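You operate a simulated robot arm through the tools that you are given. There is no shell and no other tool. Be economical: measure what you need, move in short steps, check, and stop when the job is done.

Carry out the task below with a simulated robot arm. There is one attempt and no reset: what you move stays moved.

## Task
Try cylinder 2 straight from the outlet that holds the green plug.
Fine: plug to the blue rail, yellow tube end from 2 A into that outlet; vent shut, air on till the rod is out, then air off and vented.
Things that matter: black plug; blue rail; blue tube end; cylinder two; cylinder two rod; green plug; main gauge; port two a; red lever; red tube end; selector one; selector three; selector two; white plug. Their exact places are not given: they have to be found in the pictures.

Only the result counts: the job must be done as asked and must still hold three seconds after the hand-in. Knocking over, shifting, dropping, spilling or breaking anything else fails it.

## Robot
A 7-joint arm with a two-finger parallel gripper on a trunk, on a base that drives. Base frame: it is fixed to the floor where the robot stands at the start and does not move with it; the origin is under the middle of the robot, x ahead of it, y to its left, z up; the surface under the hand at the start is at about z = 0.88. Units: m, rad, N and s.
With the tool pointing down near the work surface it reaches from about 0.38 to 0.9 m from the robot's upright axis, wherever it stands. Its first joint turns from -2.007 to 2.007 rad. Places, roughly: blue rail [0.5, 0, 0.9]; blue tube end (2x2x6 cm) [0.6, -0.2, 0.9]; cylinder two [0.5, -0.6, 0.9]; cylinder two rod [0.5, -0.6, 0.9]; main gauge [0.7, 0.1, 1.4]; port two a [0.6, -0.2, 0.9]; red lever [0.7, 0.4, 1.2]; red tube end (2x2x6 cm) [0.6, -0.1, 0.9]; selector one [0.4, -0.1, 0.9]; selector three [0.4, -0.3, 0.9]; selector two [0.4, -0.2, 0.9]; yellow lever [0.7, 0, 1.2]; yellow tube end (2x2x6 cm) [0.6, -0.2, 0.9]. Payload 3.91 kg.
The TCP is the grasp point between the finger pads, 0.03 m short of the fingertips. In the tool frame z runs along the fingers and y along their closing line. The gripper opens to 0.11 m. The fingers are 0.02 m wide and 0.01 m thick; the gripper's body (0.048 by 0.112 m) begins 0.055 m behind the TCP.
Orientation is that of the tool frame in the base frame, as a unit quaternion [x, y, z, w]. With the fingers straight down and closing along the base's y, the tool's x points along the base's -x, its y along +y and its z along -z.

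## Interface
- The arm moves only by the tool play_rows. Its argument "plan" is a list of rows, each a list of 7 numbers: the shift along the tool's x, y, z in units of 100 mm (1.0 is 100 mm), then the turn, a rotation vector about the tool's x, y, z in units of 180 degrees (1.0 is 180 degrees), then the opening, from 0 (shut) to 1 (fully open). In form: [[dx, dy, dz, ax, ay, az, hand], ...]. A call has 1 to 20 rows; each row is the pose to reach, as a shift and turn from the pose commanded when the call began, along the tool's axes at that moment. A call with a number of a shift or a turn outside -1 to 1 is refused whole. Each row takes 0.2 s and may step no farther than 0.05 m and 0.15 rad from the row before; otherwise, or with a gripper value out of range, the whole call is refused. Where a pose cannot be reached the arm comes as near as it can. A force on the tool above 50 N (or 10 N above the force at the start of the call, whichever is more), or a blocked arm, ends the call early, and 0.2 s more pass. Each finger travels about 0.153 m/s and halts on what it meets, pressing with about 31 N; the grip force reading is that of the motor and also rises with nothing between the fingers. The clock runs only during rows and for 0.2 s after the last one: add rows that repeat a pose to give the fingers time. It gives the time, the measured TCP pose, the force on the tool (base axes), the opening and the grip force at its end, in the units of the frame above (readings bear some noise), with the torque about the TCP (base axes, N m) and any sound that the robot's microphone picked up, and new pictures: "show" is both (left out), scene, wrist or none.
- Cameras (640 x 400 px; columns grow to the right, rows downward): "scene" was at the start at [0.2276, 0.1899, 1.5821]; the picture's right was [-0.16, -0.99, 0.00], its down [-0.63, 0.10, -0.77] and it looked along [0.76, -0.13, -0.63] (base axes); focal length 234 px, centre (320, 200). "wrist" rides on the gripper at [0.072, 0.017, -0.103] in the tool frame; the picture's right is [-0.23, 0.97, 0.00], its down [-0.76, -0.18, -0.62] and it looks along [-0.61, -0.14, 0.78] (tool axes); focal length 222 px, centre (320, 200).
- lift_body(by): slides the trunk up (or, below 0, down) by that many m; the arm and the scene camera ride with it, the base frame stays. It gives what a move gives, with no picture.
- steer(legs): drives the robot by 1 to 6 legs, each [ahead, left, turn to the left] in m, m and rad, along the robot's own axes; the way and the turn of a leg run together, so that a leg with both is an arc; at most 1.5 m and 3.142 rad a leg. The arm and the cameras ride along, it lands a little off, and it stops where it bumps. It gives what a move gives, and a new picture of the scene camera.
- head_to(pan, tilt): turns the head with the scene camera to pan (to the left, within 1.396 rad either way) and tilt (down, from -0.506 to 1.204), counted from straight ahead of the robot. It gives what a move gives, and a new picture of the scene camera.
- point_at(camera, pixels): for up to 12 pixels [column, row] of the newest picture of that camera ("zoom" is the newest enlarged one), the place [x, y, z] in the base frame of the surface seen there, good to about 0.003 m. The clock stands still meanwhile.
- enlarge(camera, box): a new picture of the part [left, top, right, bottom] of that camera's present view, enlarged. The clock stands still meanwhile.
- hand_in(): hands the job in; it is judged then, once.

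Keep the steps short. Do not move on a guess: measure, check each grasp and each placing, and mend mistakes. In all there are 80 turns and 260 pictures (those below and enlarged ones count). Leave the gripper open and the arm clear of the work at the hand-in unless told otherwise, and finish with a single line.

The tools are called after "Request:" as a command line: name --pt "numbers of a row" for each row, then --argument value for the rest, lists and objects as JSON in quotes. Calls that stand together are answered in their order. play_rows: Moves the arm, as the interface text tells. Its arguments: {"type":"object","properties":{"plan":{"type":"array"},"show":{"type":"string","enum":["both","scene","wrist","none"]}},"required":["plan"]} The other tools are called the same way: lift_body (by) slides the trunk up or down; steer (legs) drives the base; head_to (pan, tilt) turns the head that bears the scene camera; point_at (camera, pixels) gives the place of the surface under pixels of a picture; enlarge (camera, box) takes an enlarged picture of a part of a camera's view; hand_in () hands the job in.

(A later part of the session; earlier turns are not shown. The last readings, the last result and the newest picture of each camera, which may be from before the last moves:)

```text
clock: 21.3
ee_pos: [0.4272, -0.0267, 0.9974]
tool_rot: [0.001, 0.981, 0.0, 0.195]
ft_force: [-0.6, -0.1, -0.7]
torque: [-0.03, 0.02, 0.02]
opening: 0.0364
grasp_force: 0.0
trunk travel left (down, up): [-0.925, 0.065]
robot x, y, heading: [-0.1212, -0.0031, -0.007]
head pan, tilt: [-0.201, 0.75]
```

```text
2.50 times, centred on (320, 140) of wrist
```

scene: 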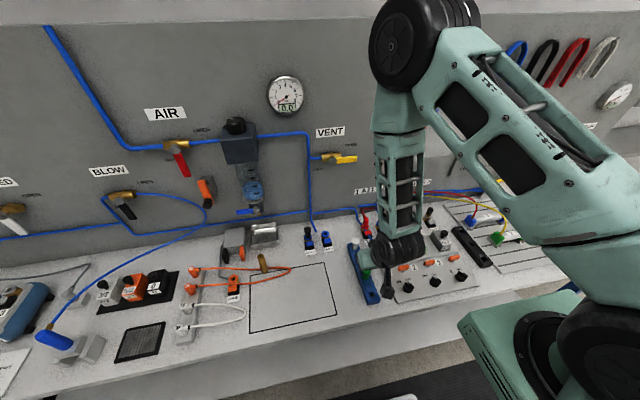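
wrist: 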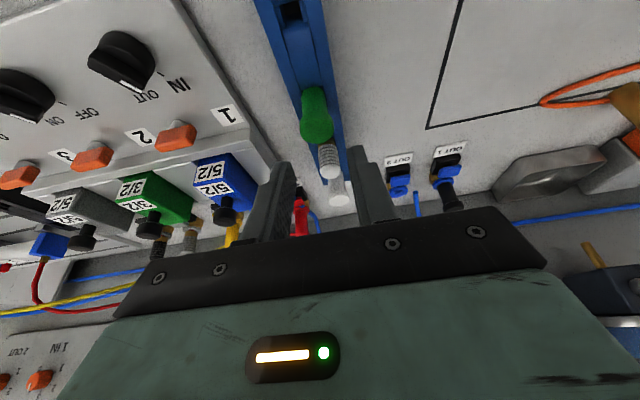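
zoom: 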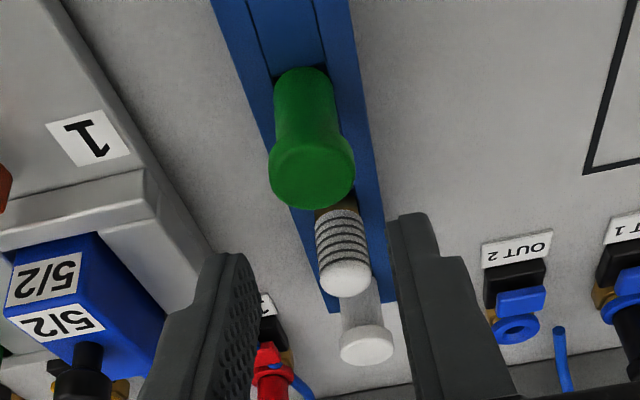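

The green plug stands upright in the rail. Next is the yellow end at 2A. I raise the hand and move right and forward for a close look, passing well above the valve block.

Request:
point_at --camera "wrist" --pixels '[[316, 135], [313, 105], [330, 172]]'

Request:
play_rows --pt "-0.19 0 -0.46 0 0 0 0.4" --pt "-0.38 -0.2 -0.6 0 0 0 0.4" --pt "-0.7 -0.5 -0.55 0 0 0 0.4" --pt "-0.95 -0.8 -0.42 0 0 0 0.5" --pt "-1 -1 -0.3 0 0 0 0.5" --show "none"

Request:
play_rows --pt "-0.3 -0.3 0.1 0 0 0 0.5" --pt "-0.55 -0.6 0.2 0 0 0 0.5" --pt "-0.55 -0.8 0.25 0 0 0 0.5"

```text
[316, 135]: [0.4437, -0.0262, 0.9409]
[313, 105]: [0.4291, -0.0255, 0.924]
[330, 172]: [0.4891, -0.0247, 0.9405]
```

```text
clock: 22.5
ee_pos: [0.511, -0.1288, 1.0642]
tool_rot: [0.001, 0.981, 0.0, 0.195]
ft_force: [0.4, -0.2, 0.5]
torque: [0.0, 0.02, -0.02]
opening: 0.0549
grasp_force: 0.1
trunk travel left (down, up): [-0.925, 0.065]
robot x, y, heading: [-0.1218, 0.0014, -0.005]
head pan, tilt: [-0.201, 0.75]
```

```text
clock: 23.3
ee_pos: [0.5688, -0.2081, 1.0593]
tool_rot: [0.001, 0.981, 0.0, 0.195]
ft_force: [0.2, -0.2, 0.2]
torque: [0.01, 0.0, 0.0]
opening: 0.0551
grasp_force: 0.1
trunk travel left (down, up): [-0.925, 0.065]
robot x, y, heading: [-0.1244, -0.001, -0.002]
head pan, tilt: [-0.201, 0.75]
```

scene: 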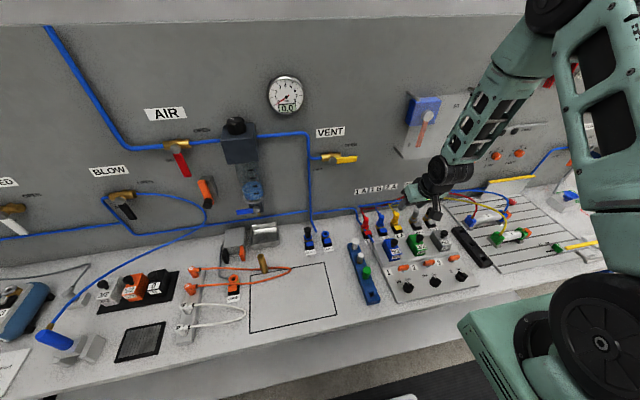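
wrist: 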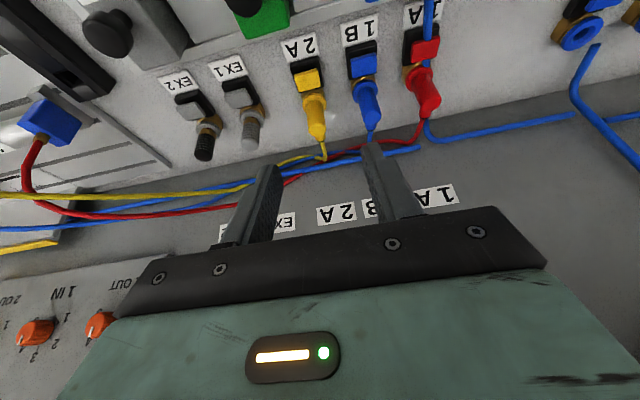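

The yellow end at (315,115) and its yellow tab at (307,80) are in clear view. I enlarge and measure.

Request:
enlarge --camera "wrist" --box '[230, 30, 430, 180]'

Request:
point_at --camera "wrist" --pixels '[[307, 82], [309, 74], [312, 94], [313, 103], [315, 115], [317, 128], [320, 138], [323, 148], [325, 160], [368, 120], [290, 158], [240, 185]]'

```text
2.67 times, centred on (330, 105) of wrist
```

zoom: 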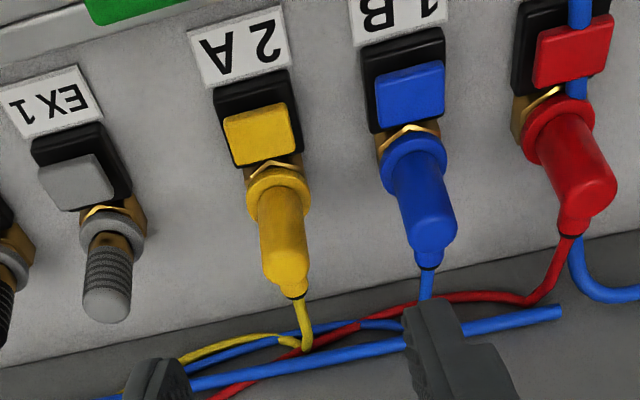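

```text
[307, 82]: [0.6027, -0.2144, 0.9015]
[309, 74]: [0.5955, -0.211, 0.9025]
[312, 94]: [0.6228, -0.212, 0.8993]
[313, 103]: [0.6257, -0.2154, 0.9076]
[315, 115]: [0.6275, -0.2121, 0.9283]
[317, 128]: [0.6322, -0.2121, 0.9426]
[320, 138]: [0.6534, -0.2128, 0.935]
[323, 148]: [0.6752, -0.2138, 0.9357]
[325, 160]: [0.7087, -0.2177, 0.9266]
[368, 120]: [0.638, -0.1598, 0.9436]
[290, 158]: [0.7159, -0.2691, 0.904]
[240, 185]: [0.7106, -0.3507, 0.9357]
```

I close the fingers and go to just above the yellow tab (0.598, −0.212, 0.902).

Request:
play_rows --pt "0.1 -0.02 0.35 0 0 0 0.1" --pt "0.2 -0.04 0.7 0 0 0 0" --pt "0.253 -0.04 0.995 0 0 0 0" --show "wrist"

```text
clock: 24.1
ee_pos: [0.5825, -0.2114, 0.959]
tool_rot: [0.001, 0.981, 0.0, 0.195]
ft_force: [0.7, 0.3, 0.6]
torque: [0.02, -0.05, 0.04]
opening: 0.0
grasp_force: 30.8
trunk travel left (down, up): [-0.925, 0.065]
robot x, y, heading: [-0.1206, 0.0006, -0.009]
head pan, tilt: [-0.201, 0.75]
```

wrist: 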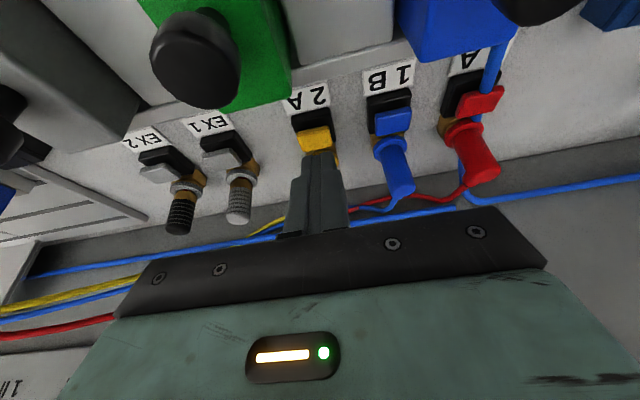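

Aligned with the tab. I press straight down as before.

Request:
play_rows --pt "0.077 0 0.185 0 0 0 0" --pt "0.107 0 0.259 0 0 0 0" --pt "0.123 0 0.296 0 0 0 0" --pt "0.134 0 0.323 0 0 0 0" --pt "0.146 0 0.351 0 0 0 0" --show "none"

```text
clock: 25.3
ee_pos: [0.5833, -0.2127, 0.9251]
tool_rot: [0.001, 0.981, -0.001, 0.195]
ft_force: [-3.3, 1.0, 11.3]
torque: [0.02, -0.04, 0.0]
opening: 0.0002
grasp_force: 31.1
trunk travel left (down, up): [-0.925, 0.065]
robot x, y, heading: [-0.119, 0.0007, -0.005]
head pan, tilt: [-0.201, 0.75]
heard: click
```

A click. I back off, open and look.

Request:
play_rows --pt "-0.08 0 -0.25 0 0 0 0" --pt "-0.08 0 -0.6 0 0 0 0.2" --pt "-0.08 0 -0.8 0 0 0 0.5" --show "wrist"

Request:
enlarge --camera "wrist" --box '[240, 60, 440, 220]'

Request:
point_at --camera "wrist" --pixels '[[322, 150], [324, 160], [327, 178], [329, 190]]'

```text
clock: 26.1
ee_pos: [0.5605, -0.2135, 1.0011]
tool_rot: [0.001, 0.981, 0.0, 0.196]
ft_force: [0.2, 0.7, 0.1]
torque: [0.0, 0.03, -0.03]
opening: 0.0551
grasp_force: 0.2
trunk travel left (down, up): [-0.925, 0.065]
robot x, y, heading: [-0.1225, 0.0005, -0.005]
head pan, tilt: [-0.201, 0.75]
```

wrist: 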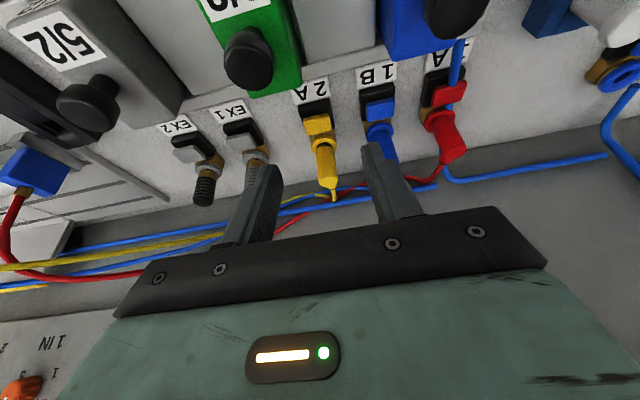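

```text
2.50 times, centred on (340, 140) of wrist
```

zoom: 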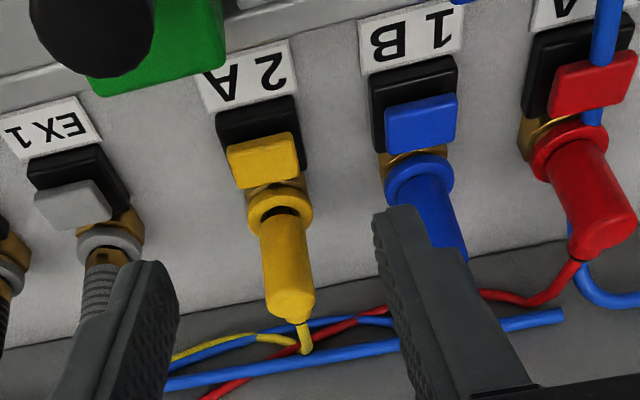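

```text
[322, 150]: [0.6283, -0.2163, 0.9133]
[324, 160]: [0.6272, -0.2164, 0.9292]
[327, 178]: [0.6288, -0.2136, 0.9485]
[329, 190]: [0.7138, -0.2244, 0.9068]
```

The yellow end popped up too. I go around it with a narrower opening, since the blue end is next door, and grip.

Request:
play_rows --pt "-0.33 -0.005 0.14 0 0 0 0.4" --pt "-0.66 -0.005 0.274 0 0 0 0.4" --pt "-0.54 -0.005 0.56 0 0 0 0.4" --pt "-0.42 -0.005 0.856 0 0 0 0.4" --pt "-0.42 -0.005 0.856 0 0 0 0" --pt "-0.42 -0.005 0.856 0 0 0 0" --pt "-0.42 -0.005 0.856 0 0 0 0" --show "wrist"

```text
clock: 27.7
ee_pos: [0.6322, -0.2148, 0.9357]
tool_rot: [0.001, 0.981, 0.0, 0.195]
ft_force: [1.2, 0.8, 0.1]
torque: [0.03, -0.01, 0.03]
opening: 0.0185
grasp_force: 30.9
trunk travel left (down, up): [-0.925, 0.065]
robot x, y, heading: [-0.1198, -0.0015, -0.007]
head pan, tilt: [-0.201, 0.75]
```

wrist: 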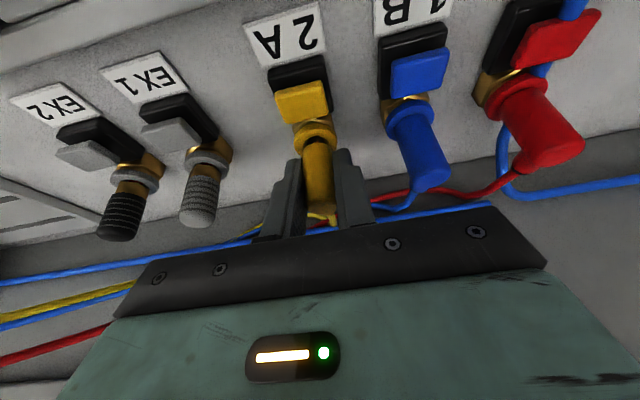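

Good grip, 18.5 mm. I pull straight up 6 cm.

Request:
play_rows --pt "-0.04 0 -0.092 0 0 0 0" --pt "-0.077 0 -0.185 0 0 0 0" --pt "-0.134 0 -0.323 0 0 0 0" --pt "-0.23 0 -0.554 0 0 0 0"

Request:
enlarge --camera "wrist" --box '[220, 60, 420, 220]'

```text
clock: 28.7
ee_pos: [0.6323, -0.2149, 0.9976]
tool_rot: [0.002, 0.981, 0.0, 0.195]
ft_force: [0.1, 0.9, 0.0]
torque: [-0.01, 0.01, -0.03]
opening: 0.0185
grasp_force: 31.0
trunk travel left (down, up): [-0.925, 0.065]
robot x, y, heading: [-0.1218, -0.0013, -0.003]
head pan, tilt: [-0.201, 0.75]
```

scene: 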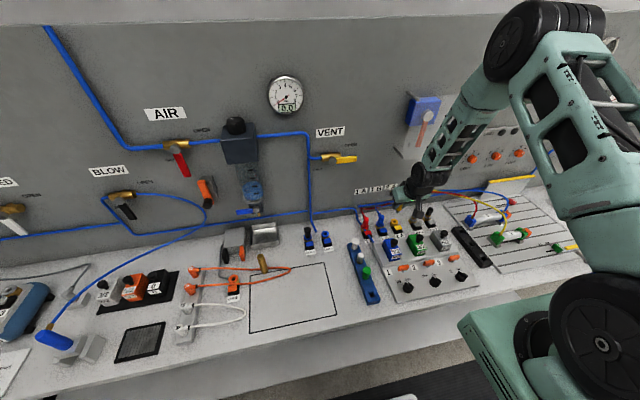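
wrist: 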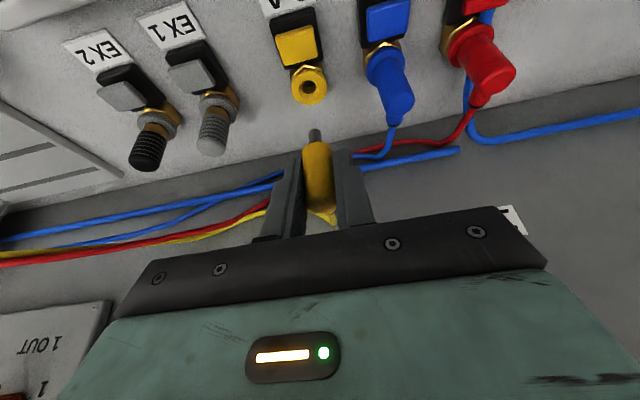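

```text
2.50 times, centred on (320, 140) of wrist
```

zoom: 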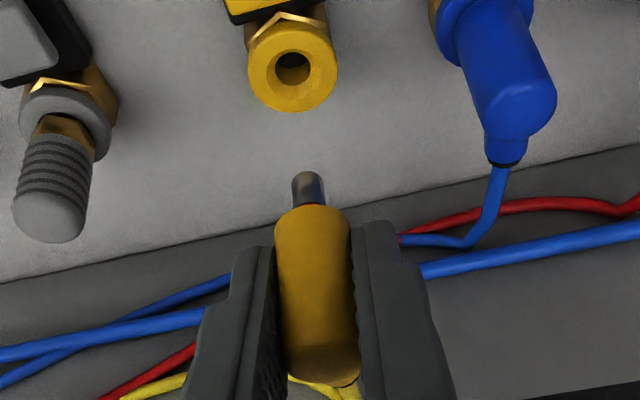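

The yellow end is out. I measure the 2A collar and the stem to find the hand-to-stem offset.

Request:
point_at --camera "wrist" --pixels '[[294, 90], [324, 84], [310, 101], [306, 72], [315, 131], [315, 139], [314, 150], [317, 175], [340, 215]]'

```text
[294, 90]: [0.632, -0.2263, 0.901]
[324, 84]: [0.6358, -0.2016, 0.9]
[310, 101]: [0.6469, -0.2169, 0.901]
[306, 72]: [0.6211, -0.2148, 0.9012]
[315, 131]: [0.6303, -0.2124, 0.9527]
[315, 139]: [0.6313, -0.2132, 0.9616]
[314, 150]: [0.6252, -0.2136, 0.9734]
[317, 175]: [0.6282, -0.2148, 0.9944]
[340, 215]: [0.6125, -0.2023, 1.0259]
```

The stem lines up with the hand within 2 mm. I carry the end left over the other sockets toward OUT 2, raised 2.5 cm, watching the force.

Request:
play_rows --pt "-0.096 0.1 -0.231 0 0 0 0" --pt "-0.096 0.4 -0.231 0 0 0 0" --pt "-0.096 0.7 -0.231 0 0 0 0" --pt "-0.096 1.0 -0.231 0 0 0 0" --show "none"

Request:
play_rows --pt "0 0.3 0 0 0 0 0" --pt "0 0.6 0 0 0 0 0" --pt "0 0.9 0 0 0 0 0"

```text
clock: 29.7
ee_pos: [0.6319, -0.1137, 1.0209]
tool_rot: [0.001, 0.981, 0.0, 0.195]
ft_force: [0.7, 0.2, -0.2]
torque: [0.01, -0.01, 0.05]
opening: 0.0184
grasp_force: 31.0
trunk travel left (down, up): [-0.925, 0.065]
robot x, y, heading: [-0.12, -0.0034, -0.004]
head pan, tilt: [-0.201, 0.75]
```

```text
clock: 30.5
ee_pos: [0.6312, -0.0235, 1.0207]
tool_rot: [0.002, 0.981, 0.0, 0.196]
ft_force: [0.6, -0.6, 0.2]
torque: [0.01, 0.0, -0.02]
opening: 0.0185
grasp_force: 31.0
trunk travel left (down, up): [-0.925, 0.065]
robot x, y, heading: [-0.1234, 0.001, 0.003]
head pan, tilt: [-0.201, 0.75]
```

scene: 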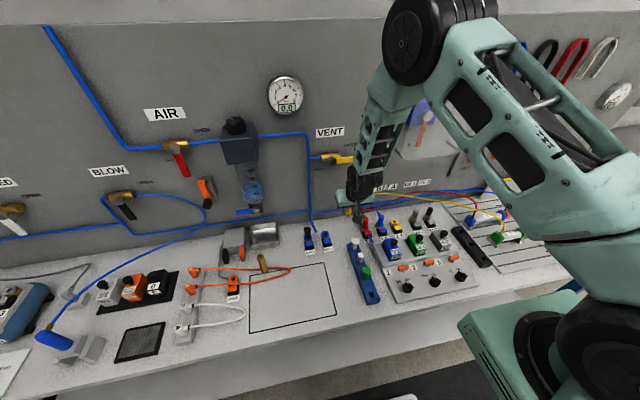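
wrist: 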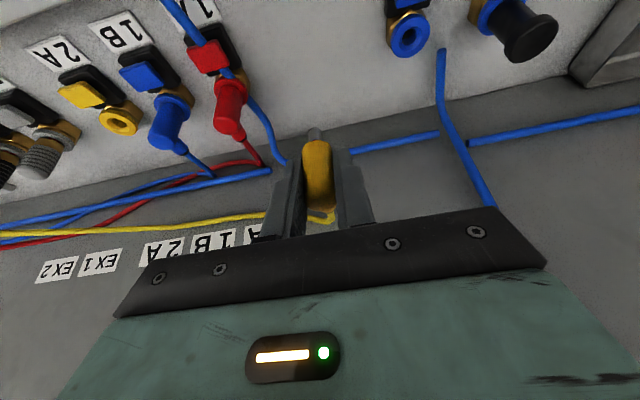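

No drag. I continue to above OUT 2 and then compare stem and collar.

Request:
play_rows --pt "0 0.3 0 0 0 0 0" --pt "0 0.6 0 0 0 0 0" --pt "0.02 0.84 0.09 0 0 0 0" --pt "0.077 0.84 0.185 0 0 0 0" --show "wrist"

Request:
enlarge --camera "wrist" --box '[240, 50, 400, 190]'

```text
clock: 31.5
ee_pos: [0.6334, 0.0616, 1.0007]
tool_rot: [0.002, 0.981, 0.0, 0.195]
ft_force: [-0.1, -0.2, -0.4]
torque: [0.0, -0.03, -0.01]
opening: 0.0185
grasp_force: 30.6
trunk travel left (down, up): [-0.925, 0.065]
robot x, y, heading: [-0.1234, -0.0018, -0.001]
head pan, tilt: [-0.201, 0.75]
```

wrist: 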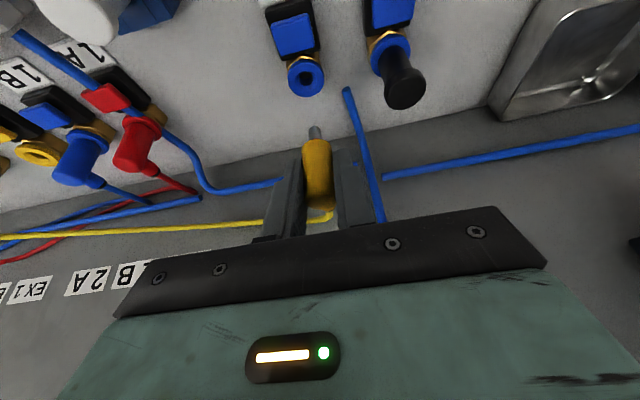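

```text
2.86 times, centred on (320, 120) of wrist
```

zoom: 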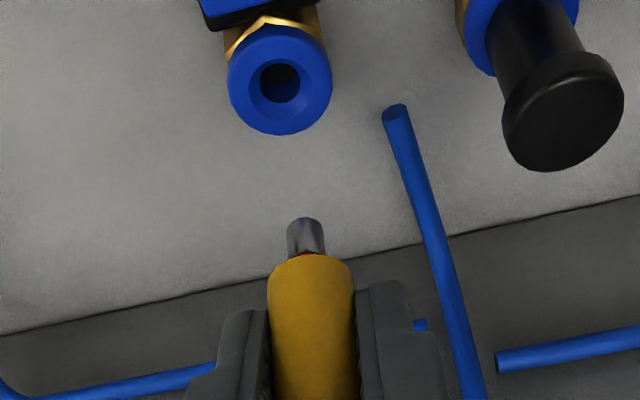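

Comparing the hole's pixel here (306,79) with where 2A's hole sat under the hand (309,87), OUT 2 needs about 5 mm less x and 1.5 mm less y. I correct and lower halfway, then check.

Request:
play_rows --pt "0.05 -0.015 -0.021 0 0 0 0" --pt "0.127 -0.015 0.164 0 0 0 0" --pt "0.18 -0.015 0.293 0 0 0 0" --pt "0.18 -0.015 0.293 0 0 0 0" --show "wrist"

Request:
enlarge --camera "wrist" --box '[240, 50, 400, 190]'

```text
clock: 32.5
ee_pos: [0.6288, 0.0595, 0.9674]
tool_rot: [0.002, 0.981, 0.0, 0.195]
ft_force: [0.0, -0.1, -0.6]
torque: [0.03, -0.01, 0.04]
opening: 0.0186
grasp_force: 30.8
trunk travel left (down, up): [-0.925, 0.065]
robot x, y, heading: [-0.12, -0.0016, -0.005]
head pan, tilt: [-0.201, 0.75]
```

wrist: 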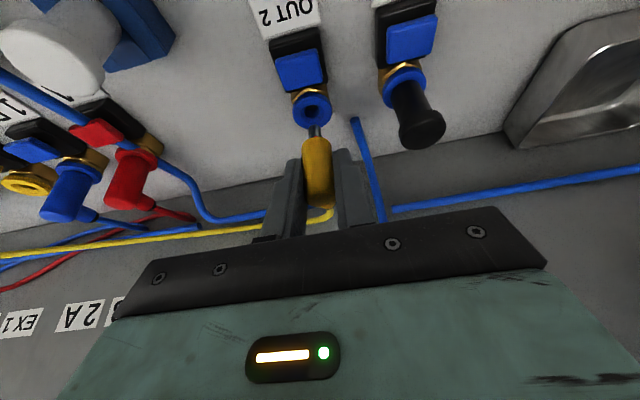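

```text
2.86 times, centred on (320, 120) of wrist
```

zoom: 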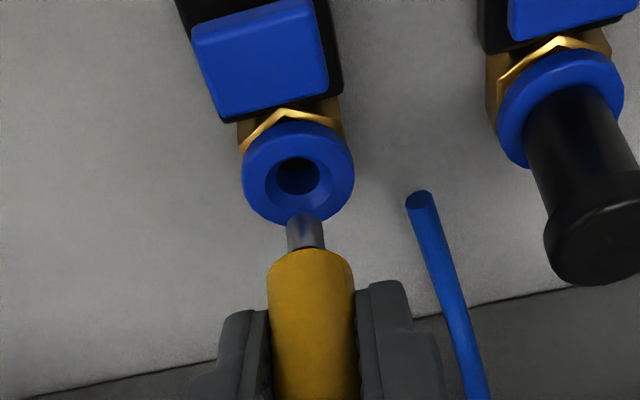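

The stem heads into the hole. I lower on in small steps to engage.

Request:
play_rows --pt "0.038 0 0.092 0 0 0 0" --pt "0.065 0 0.157 0 0 0 0" --pt "0.088 0 0.212 0 0 0 0" --pt "0.107 0 0.259 0 0 0 0" --pt "0.119 0 0.286 0 0 0 0" --show "wrist"

Request:
enlarge --camera "wrist" --box '[240, 70, 400, 210]'

```text
clock: 33.7
ee_pos: [0.6287, 0.0591, 0.9383]
tool_rot: [0.001, 0.981, 0.0, 0.196]
ft_force: [-0.6, 2.2, 8.6]
torque: [0.31, 0.04, 0.06]
opening: 0.0184
grasp_force: 31.1
trunk travel left (down, up): [-0.925, 0.065]
robot x, y, heading: [-0.1189, 0.0015, -0.006]
head pan, tilt: [-0.201, 0.75]
```

wrist: 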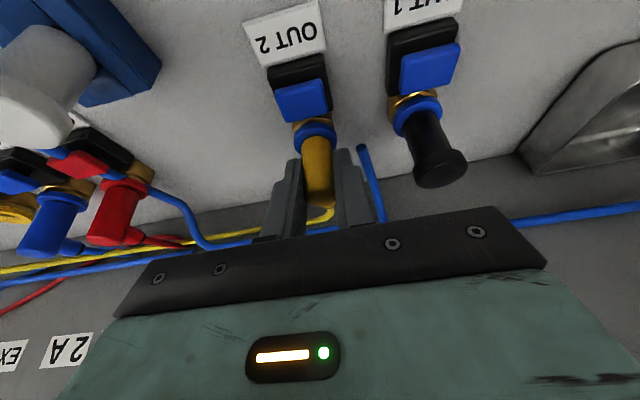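

```text
2.86 times, centred on (320, 140) of wrist
```

zoom: 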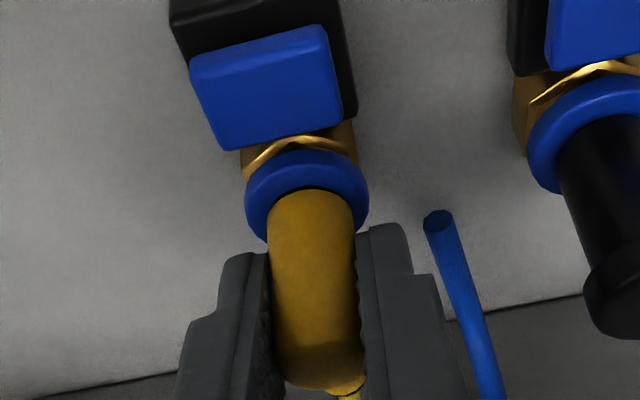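

The stem is in, with 9 N of resistance. I push further until it clicks.

Request:
play_rows --pt "0.012 0 0.028 0 0 0 0" --pt "0.023 0 0.055 0 0 0 0" --pt "0.034 0 0.083 0 0 0 0" --pt "0.042 0 0.1 0 0 0 0" --show "none"

```text
clock: 34.5
ee_pos: [0.6292, 0.0589, 0.9335]
tool_rot: [0.001, 0.98, 0.001, 0.199]
ft_force: [-17.1, -3.2, 30.0]
torque: [-0.37, 0.55, -0.15]
opening: 0.0184
grasp_force: 30.4
trunk travel left (down, up): [-0.925, 0.065]
robot x, y, heading: [-0.1199, 0.0025, -0.005]
head pan, tilt: [-0.201, 0.75]
stopped in row 4: the force on the tool passed its limit at 54 N (the readings are from after the stop); the commanded pose is now the measured one
```

The push stopped at 54 N with no click heard. The fingertips (z≈0.906) are probably on the collar. I open and look at the seating.

Request:
play_rows --pt "0 0 0 0 0 0 0.35" --pt "0 0 0 0 0 0 0.4" --pt "-0.06 0 -0.2 0 0 0 0.4" --pt "-0.15 0 -0.6 0 0 0 0.4" --show "wrist"

Request:
enlarge --camera "wrist" --box '[240, 60, 400, 200]'

```text
clock: 35.5
ee_pos: [0.6229, 0.0586, 0.9927]
tool_rot: [0.002, 0.98, 0.0, 0.198]
ft_force: [-0.4, 0.4, 0.4]
torque: [0.0, -0.04, 0.01]
opening: 0.0439
grasp_force: 0.1
trunk travel left (down, up): [-0.925, 0.065]
robot x, y, heading: [-0.1224, -0.0001, -0.003]
head pan, tilt: [-0.201, 0.75]
```

wrist: 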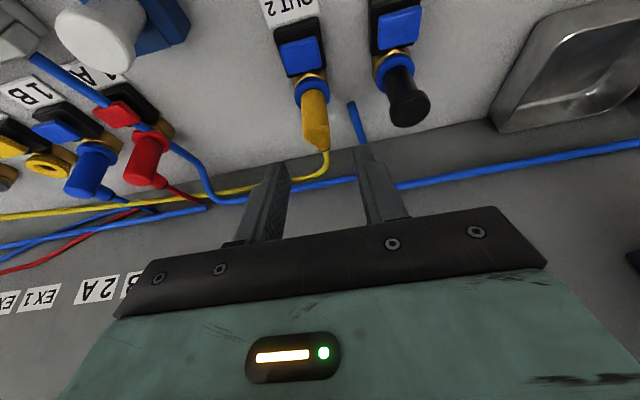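

```text
2.86 times, centred on (320, 130) of wrist
```

zoom: 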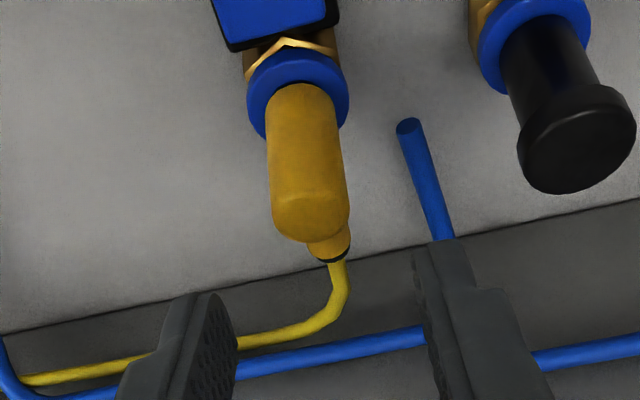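

It stands upright in OUT 2. To be sure it is home I close the fingers and press down on its top. First I measure the top.

Request:
point_at --camera "wrist" --pixels '[[316, 142], [318, 138], [313, 115], [404, 115]]'

Request:
play_rows --pt "0 0.02 -0.1 0 0 0 0.2" --pt "0 0.02 -0.1 0 0 0 0" --pt "0 0.02 -0.1 0 0 0 0" --show "wrist"

```text
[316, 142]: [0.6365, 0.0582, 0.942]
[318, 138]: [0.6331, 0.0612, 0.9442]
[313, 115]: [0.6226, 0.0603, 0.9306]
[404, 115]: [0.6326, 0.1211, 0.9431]
```

```text
clock: 36.3
ee_pos: [0.6186, 0.0624, 1.0014]
tool_rot: [0.002, 0.98, -0.001, 0.198]
ft_force: [-0.7, -0.4, 0.6]
torque: [0.01, -0.01, 0.01]
opening: 0.0
grasp_force: 30.4
trunk travel left (down, up): [-0.925, 0.065]
robot x, y, heading: [-0.1225, 0.0007, -0.004]
head pan, tilt: [-0.201, 0.75]
```

wrist: 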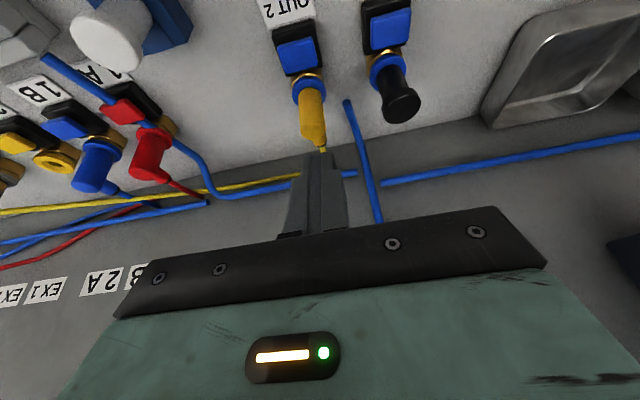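

Tip at about (0.630, 0.062, 0.974). I shift 8 mm forward so its low edge meets the plug's centre, then press down until the force rises.

Request:
play_rows --pt "-0.074 -0.022 0.031 0 0 0 0" --pt "-0.005 -0.022 0.197 0 0 0 0" --pt "0.018 -0.022 0.253 0 0 0 0" --pt "0.03 -0.022 0.28 0 0 0 0" --pt "0.041 -0.022 0.308 0 0 0 0" --pt "0.053 -0.022 0.336 0 0 0 0" --pt "0.064 -0.022 0.364 0 0 0 0" --show "wrist"

```text
clock: 37.8
ee_pos: [0.6315, 0.0607, 0.9747]
tool_rot: [0.002, 0.978, 0.002, 0.207]
ft_force: [-7.9, -2.1, 23.9]
torque: [-0.05, 0.1, -0.03]
opening: 0.0002
grasp_force: 31.2
trunk travel left (down, up): [-0.925, 0.065]
robot x, y, heading: [-0.1217, -0.0011, 0.001]
head pan, tilt: [-0.201, 0.75]
stopped in row 7: the force on the tool passed its limit at 56 N (the readings are from after the stop); the commanded pose is now the measured one
```

wrist: 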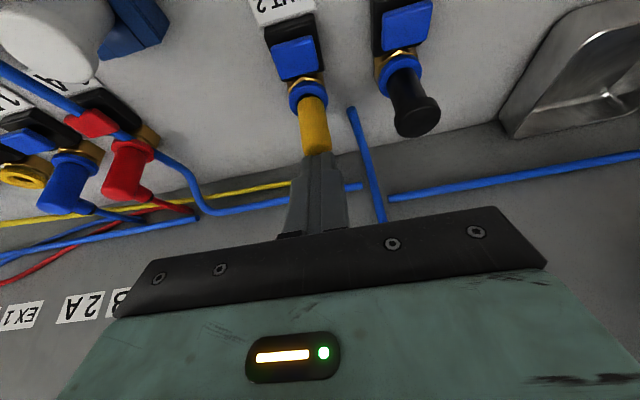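

No click again, yet the top is at z≈0.943, its original seated height. I grip it a bit higher and give a gentle test tug to confirm it is latched.

Request:
play_rows --pt "-0.1 0 -0.25 0 0 0 0" --pt "-0.12 -0.01 -0.27 0 0 0 0.4" --pt "-0.12 -0.01 -0.27 0 0 0 0.4" --pt "0.1 -0.01 0.1 0 0 0 0.4" --pt "0.156 -0.01 0.289 0 0 0 0.4" --pt "0.156 -0.01 0.289 0 0 0 0" --pt "0.156 -0.01 0.289 0 0 0 0" --pt "0.156 -0.01 0.289 0 0 0 0" --show "none"

Request:
play_rows --pt "-0.008 0 -0.018 0 0 0 0" --pt "-0.016 0 -0.037 0 0 0 0" --show "wrist"

```text
clock: 39.6
ee_pos: [0.6264, 0.0595, 0.9389]
tool_rot: [0.001, 0.979, 0.002, 0.204]
ft_force: [-1.4, 4.4, -2.7]
torque: [0.29, 0.01, 0.03]
opening: 0.0184
grasp_force: 31.0
trunk travel left (down, up): [-0.925, 0.065]
robot x, y, heading: [-0.1224, -0.0007, -0.01]
head pan, tilt: [-0.201, 0.75]
```

```text
clock: 40.2
ee_pos: [0.6265, 0.0587, 0.9408]
tool_rot: [0.001, 0.98, 0.001, 0.201]
ft_force: [0.0, -0.1, -26.6]
torque: [-0.42, 0.15, -0.18]
opening: 0.0181
grasp_force: 31.2
trunk travel left (down, up): [-0.925, 0.065]
robot x, y, heading: [-0.1173, 0.0009, -0.002]
head pan, tilt: [-0.201, 0.75]
```

wrist: 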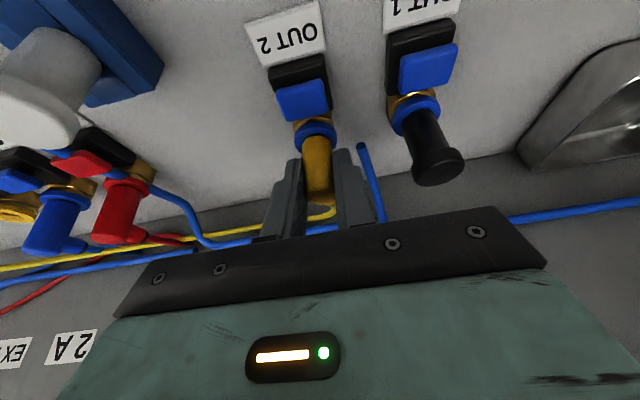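

It holds at 27 N within 2 mm, so it is latched. I release, retreat and turn the hand to point at the wall for the levers.

Request:
play_rows --pt "0.016 0 0.03 0 0 0 0" --pt "0.016 0 0.03 0 0 0 0.4" --pt "0.016 0 0.03 0 0 0 0.4" --pt "0 0 -0.4 0 0 0 0.4" --pt "0 0 -0.8 0 0 0 0.4" --pt "0 0 -1 0 0 0 0.2" --show "wrist"

Request:
play_rows --pt "0.03 -0.11 -0.12 0 -0.046 0 0" --pt "0.06 -0.22 -0.25 0 -0.092 0 0" --pt "0.09 -0.33 -0.37 0 -0.138 0 0" --pt "0.12 -0.45 -0.5 0 -0.184 0 0" --pt "0.16 -0.56 -0.62 0 -0.23 0 0" --pt "0.2 -0.67 -0.75 0 -0.276 0 0" --pt "0.24 -0.78 -0.87 0 -0.322 0 0" --pt "0.28 -0.9 -1 0 -0.37 0 0"

```text
clock: 41.6
ee_pos: [0.5866, 0.0582, 1.0346]
tool_rot: [0.002, 0.979, 0.001, 0.204]
ft_force: [-0.2, 0.1, 0.6]
torque: [-0.06, 0.02, 0.0]
opening: 0.022
grasp_force: 0.0
trunk travel left (down, up): [-0.925, 0.065]
robot x, y, heading: [-0.1235, 0.0009, -0.007]
head pan, tilt: [-0.201, 0.75]
```

wrist: 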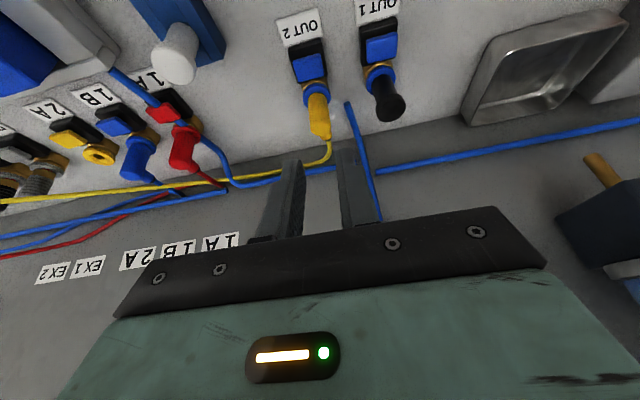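

```text
clock: 43.4
ee_pos: [0.5201, -0.0325, 1.1143]
tool_rot: [0.003, 0.705, 0.001, 0.709]
ft_force: [0.7, -0.4, -0.1]
torque: [-0.01, 0.01, -0.02]
opening: 0.0001
grasp_force: 31.3
trunk travel left (down, up): [-0.925, 0.065]
robot x, y, heading: [-0.1201, 0.0024, -0.007]
head pan, tilt: [-0.201, 0.75]
```

scene: 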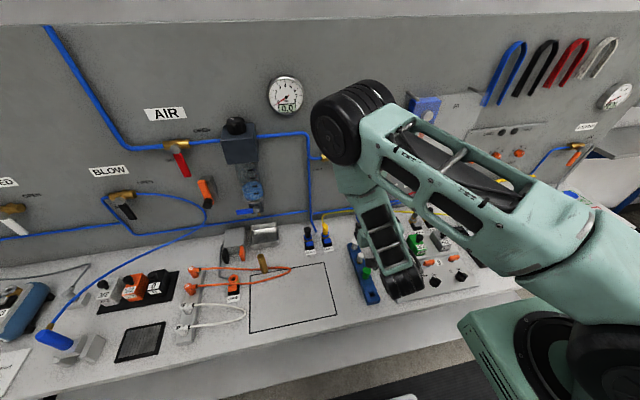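
wrist: 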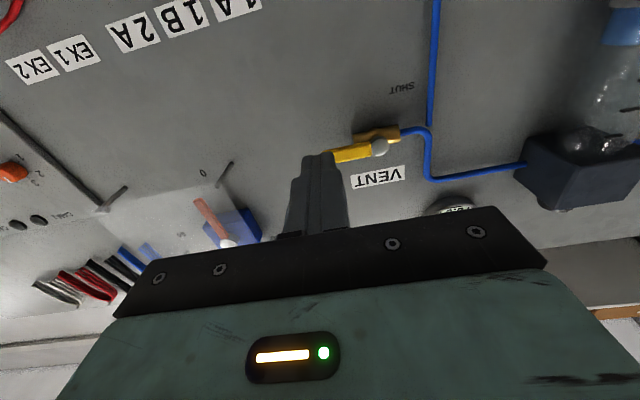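

The hand now points at the wall; the vent lever is at (345,155) with its pivot at (380,147) in the wrist view. I measure both.

Request:
point_at --camera "wrist" --pixels '[[380, 147], [368, 152], [352, 155], [337, 158], [345, 150], [362, 145], [376, 133], [404, 88], [436, 100], [300, 100]]'

Request:
enlarge --camera "wrist" --box '[290, 70, 450, 200]'

```text
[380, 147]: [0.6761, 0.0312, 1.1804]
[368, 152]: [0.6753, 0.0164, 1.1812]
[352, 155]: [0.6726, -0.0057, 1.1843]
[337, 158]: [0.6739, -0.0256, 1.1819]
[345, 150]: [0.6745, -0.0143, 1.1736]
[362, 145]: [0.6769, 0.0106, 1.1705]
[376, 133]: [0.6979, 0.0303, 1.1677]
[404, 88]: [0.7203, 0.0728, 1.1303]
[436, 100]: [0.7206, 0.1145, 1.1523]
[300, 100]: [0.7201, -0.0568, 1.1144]
```

```text
3.08 times, centred on (370, 135) of wrist
```

zoom: 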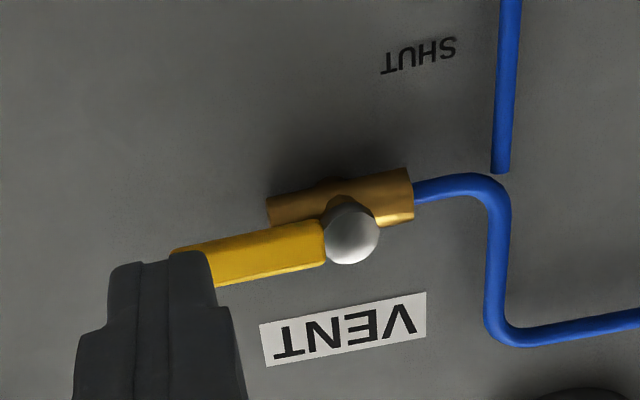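

Pivot at (y 0.029, z 1.183); the handle points right, front face x≈0.674. I move the closed fingers up level with the lever's top, keeping back from the wall.

Request:
play_rows --pt "-0.3 0 0 0 0 0 0" --pt "-0.6 0.05 0 0 0 0 0" --pt "-1 0.11 0 0 0 0 0" --pt "-1 0.11 0.4 0 0 0 0"

```text
clock: 44.4
ee_pos: [0.56, -0.0211, 1.2156]
tool_rot: [0.002, 0.705, 0.002, 0.709]
ft_force: [0.3, 0.1, 0.6]
torque: [0.01, -0.02, -0.02]
opening: 0.0
grasp_force: 30.7
out of reach, approached as far as the arm can: row 3
trunk travel left (down, up): [-0.925, 0.065]
robot x, y, heading: [-0.1198, 0.0008, -0.005]
head pan, tilt: [-0.201, 0.75]
```

scene: 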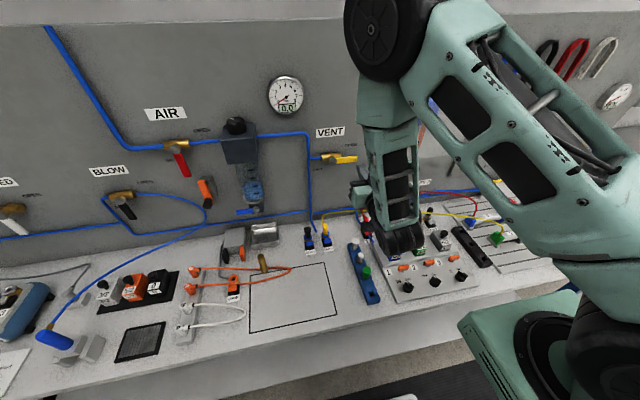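
wrist: 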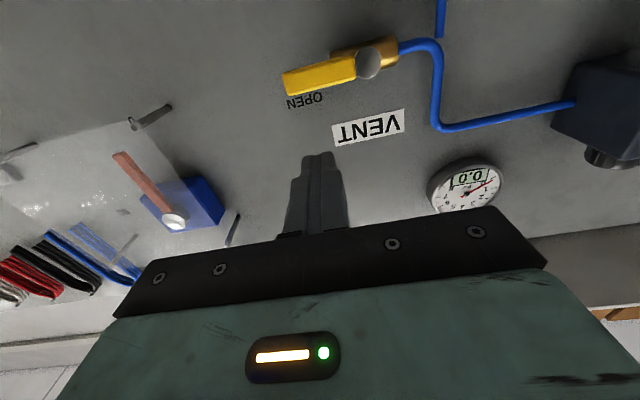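

A clear view of the vent lever. I measure its end and edges before touching.

Request:
point_at --camera "wrist" --pixels '[[368, 64], [350, 68], [320, 76], [292, 84], [318, 66], [322, 87], [354, 80], [285, 85]]'

```text
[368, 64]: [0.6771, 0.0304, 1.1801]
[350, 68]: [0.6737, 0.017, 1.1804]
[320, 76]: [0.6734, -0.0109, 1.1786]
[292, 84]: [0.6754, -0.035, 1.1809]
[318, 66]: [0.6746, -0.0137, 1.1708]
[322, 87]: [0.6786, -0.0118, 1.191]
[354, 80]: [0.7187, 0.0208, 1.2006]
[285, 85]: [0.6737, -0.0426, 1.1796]
```

I move in over the lever (tip to x≈0.688) and sweep it from right down to vertical (SHUT).

Request:
play_rows --pt "0 0 0.45 0 0 0 0" --pt "0 0 0.9 0 0 0 0" --pt "0.02 0.01 0.98 0 0 0 0" --pt "0.176 0.011 0.98 0 0 0 0" --pt "0.311 -0.016 0.98 0 0 0 0" --pt "0.449 -0.007 0.98 0 0 0 0" --pt "0.58 0.037 0.98 0 0 0 0" --pt "0.694 0.114 0.98 0 0 0 0" --pt "0.785 0.218 0.98 0 0 0 0" --pt "0.846 0.341 0.98 0 0 0 0"

```text
clock: 46.6
ee_pos: [0.6596, 0.0095, 1.1313]
tool_rot: [0.004, 0.705, -0.001, 0.709]
ft_force: [-1.1, -9.2, 5.9]
torque: [0.06, -0.08, -0.12]
opening: 0.0
grasp_force: 31.0
trunk travel left (down, up): [-0.925, 0.065]
robot x, y, heading: [-0.121, -0.0036, -0.003]
head pan, tilt: [-0.201, 0.75]
```

scene: 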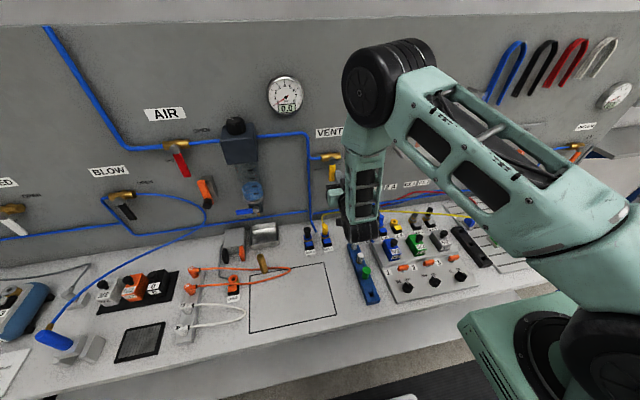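
wrist: 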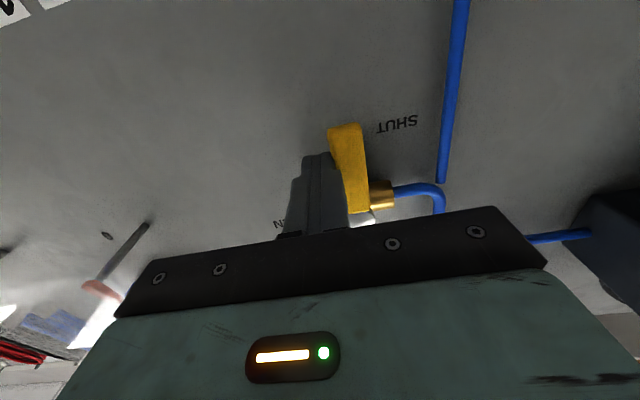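

The lever is nearly vertical. I nudge 6 mm more to reach the stop and measure.

Request:
play_rows --pt "0 0.03 0 0 0 0 0" --pt "0 0.06 0 0 0 0 0" --pt "0 0.08 0 0 0 0 0" --show "wrist"

Request:
point_at --camera "wrist" --pixels '[[346, 132], [352, 160], [357, 195], [366, 216]]'

```text
clock: 47.4
ee_pos: [0.6593, 0.0112, 1.1311]
tool_rot: [0.007, 0.706, -0.005, 0.708]
ft_force: [-6.5, -42.4, 4.7]
torque: [0.44, -0.11, -0.57]
opening: 0.0
grasp_force: 30.7
trunk travel left (down, up): [-0.925, 0.065]
robot x, y, heading: [-0.1225, -0.0016, 0.001]
head pan, tilt: [-0.201, 0.75]
```

wrist: 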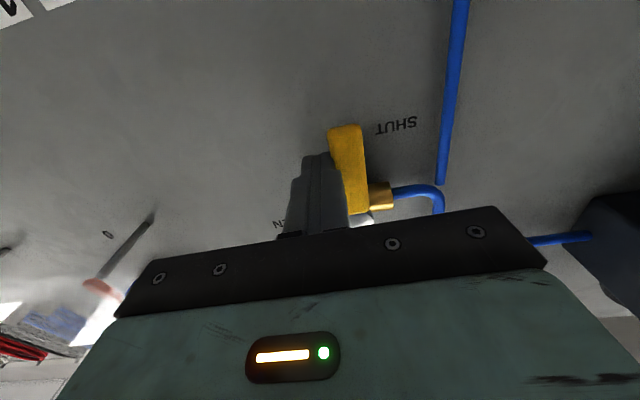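

```text
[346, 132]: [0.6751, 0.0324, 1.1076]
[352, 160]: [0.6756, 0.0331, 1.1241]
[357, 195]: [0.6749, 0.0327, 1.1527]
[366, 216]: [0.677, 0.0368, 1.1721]
```

The lever is at its stop (42 N) and vertical at y 0.033, so the vent is shut. I back away from the wall and travel left toward the AIR lever.

Request:
play_rows --pt "0 -0.2 0 0 0 0 0" --pt "0 -0.2 -0.4 0 0 0 0" --pt "0 -0.1 -0.8 0 0 0 0" --pt "0 0.3 -1 0 0 0 0" --pt "0 0.7 -1 0 0 0 0" --pt "0 1 -1 0 0 0 0" --show "wrist"

Request:
play_rows --pt "0 0.4 0 0 0 0 0" --pt "0 0.8 0 0 0 0 0" --pt "0 1 0 0 0 0 0" --show "none"

Request:
play_rows --pt "-0.1 0.4 0 0 0 0 0" --pt "-0.2 0.8 0 0 0 0 0" --pt "-0.3 1 0 0 0 0 0"

```text
clock: 48.8
ee_pos: [0.558, 0.1212, 1.1309]
tool_rot: [0.003, 0.706, 0.001, 0.708]
ft_force: [-0.8, -0.6, 0.7]
torque: [0.0, 0.01, 0.02]
opening: 0.0
grasp_force: 30.7
trunk travel left (down, up): [-0.925, 0.065]
robot x, y, heading: [-0.1208, -0.0021, -0.005]
head pan, tilt: [-0.201, 0.75]
```

wrist: 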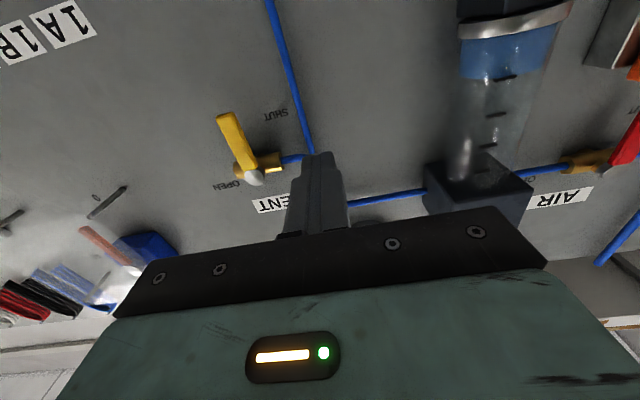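

```text
clock: 49.6
ee_pos: [0.5608, 0.221, 1.1323]
tool_rot: [0.003, 0.705, 0.002, 0.709]
ft_force: [-0.3, 0.4, 0.7]
torque: [0.02, -0.02, 0.02]
opening: 0.0
grasp_force: 30.7
trunk travel left (down, up): [-0.925, 0.065]
robot x, y, heading: [-0.1208, 0.0001, -0.005]
head pan, tilt: [-0.201, 0.75]
```

```text
clock: 50.4
ee_pos: [0.5604, 0.3209, 1.1618]
tool_rot: [0.003, 0.706, 0.0, 0.708]
ft_force: [-0.1, -0.1, -0.3]
torque: [-0.03, -0.01, 0.01]
opening: 0.0
grasp_force: 30.5
trunk travel left (down, up): [-0.925, 0.065]
robot x, y, heading: [-0.121, 0.002, -0.003]
head pan, tilt: [-0.201, 0.75]
```

scene: 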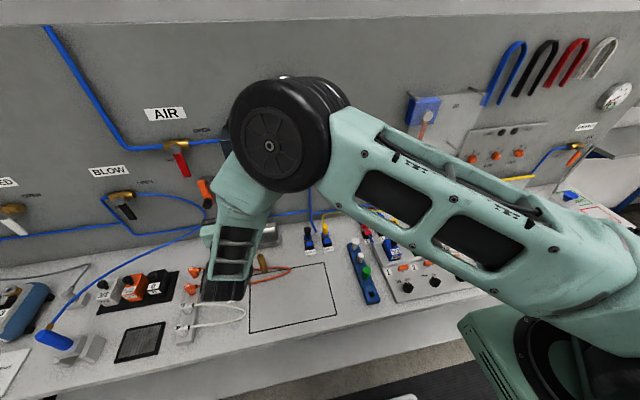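
wrist: 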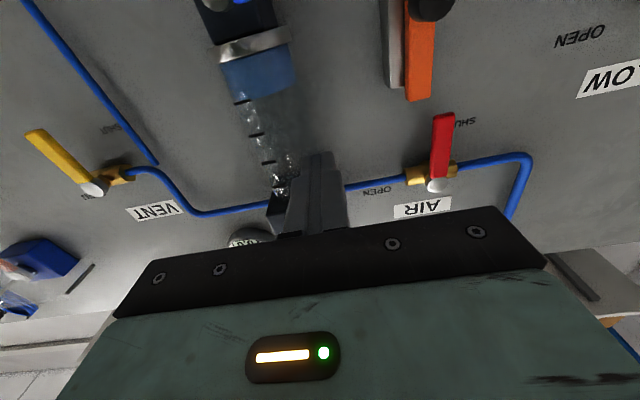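

The red AIR lever is at (443,145) in the wrist view, its pivot at (437,184). I measure it and the orange gun nearby.

Request:
point_at --camera "wrist" --pixels '[[437, 184], [442, 165], [443, 140], [446, 118], [434, 140], [453, 140], [418, 95], [424, 60], [405, 90], [376, 190], [290, 200], [260, 70]]'

```text
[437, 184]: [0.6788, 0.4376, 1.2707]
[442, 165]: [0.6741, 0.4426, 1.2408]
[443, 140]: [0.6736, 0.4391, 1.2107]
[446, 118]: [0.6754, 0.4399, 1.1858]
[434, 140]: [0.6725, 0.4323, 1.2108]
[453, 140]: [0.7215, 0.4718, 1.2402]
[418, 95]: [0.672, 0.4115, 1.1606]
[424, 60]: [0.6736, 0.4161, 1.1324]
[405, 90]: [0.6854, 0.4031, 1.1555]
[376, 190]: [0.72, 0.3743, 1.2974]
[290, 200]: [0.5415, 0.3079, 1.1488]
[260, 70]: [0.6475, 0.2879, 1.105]
```

Pivot at (y 0.4385, z 1.268), handle hanging down. I go to the left side of the handle, set back from the wall.

Request:
play_rows --pt "-0.2 0.35 0 0 0 0 0" --pt "-0.4 0.7 0 0 0 0 0" --pt "-0.562 1 0 0 0 0 0" --show "none"

Request:
play_rows --pt "0 0.3 0 0 0 0 0" --pt "0 0.48 0 0 0 0 0" --pt "0 0.48 0.3 0 0 0 0"

```text
clock: 51.2
ee_pos: [0.5596, 0.4211, 1.2179]
tool_rot: [0.002, 0.706, 0.001, 0.708]
ft_force: [-0.1, -0.6, -0.2]
torque: [0.02, 0.01, 0.01]
opening: 0.0
grasp_force: 31.1
trunk travel left (down, up): [-0.925, 0.065]
robot x, y, heading: [-0.1222, -0.002, -0.004]
head pan, tilt: [-0.201, 0.75]
```

```text
clock: 52.0
ee_pos: [0.5897, 0.4694, 1.2201]
tool_rot: [0.004, 0.705, 0.001, 0.709]
ft_force: [-0.1, 0.1, -0.3]
torque: [-0.02, 0.02, -0.01]
opening: 0.0
grasp_force: 31.7
trunk travel left (down, up): [-0.925, 0.065]
robot x, y, heading: [-0.1222, 0.0001, -0.001]
head pan, tilt: [-0.201, 0.75]
```

scene: 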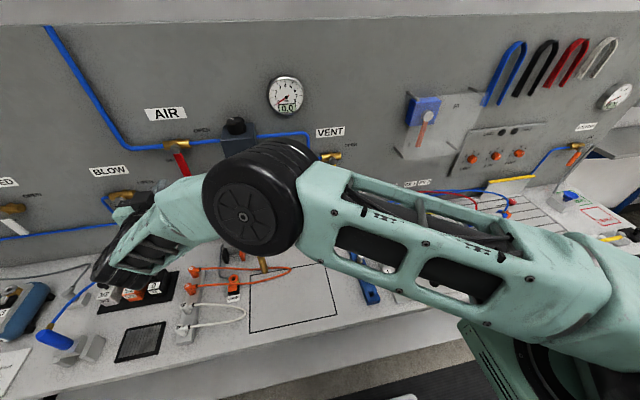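
wrist: 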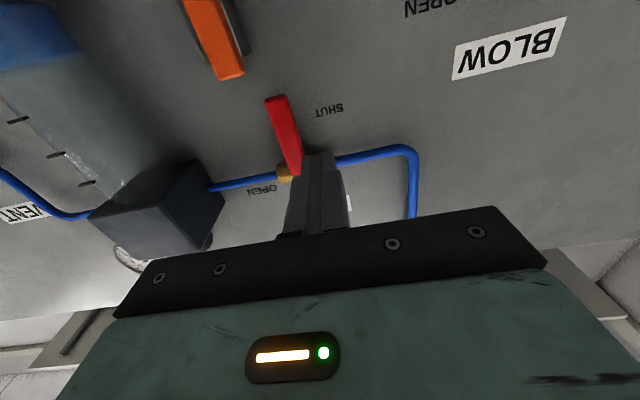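

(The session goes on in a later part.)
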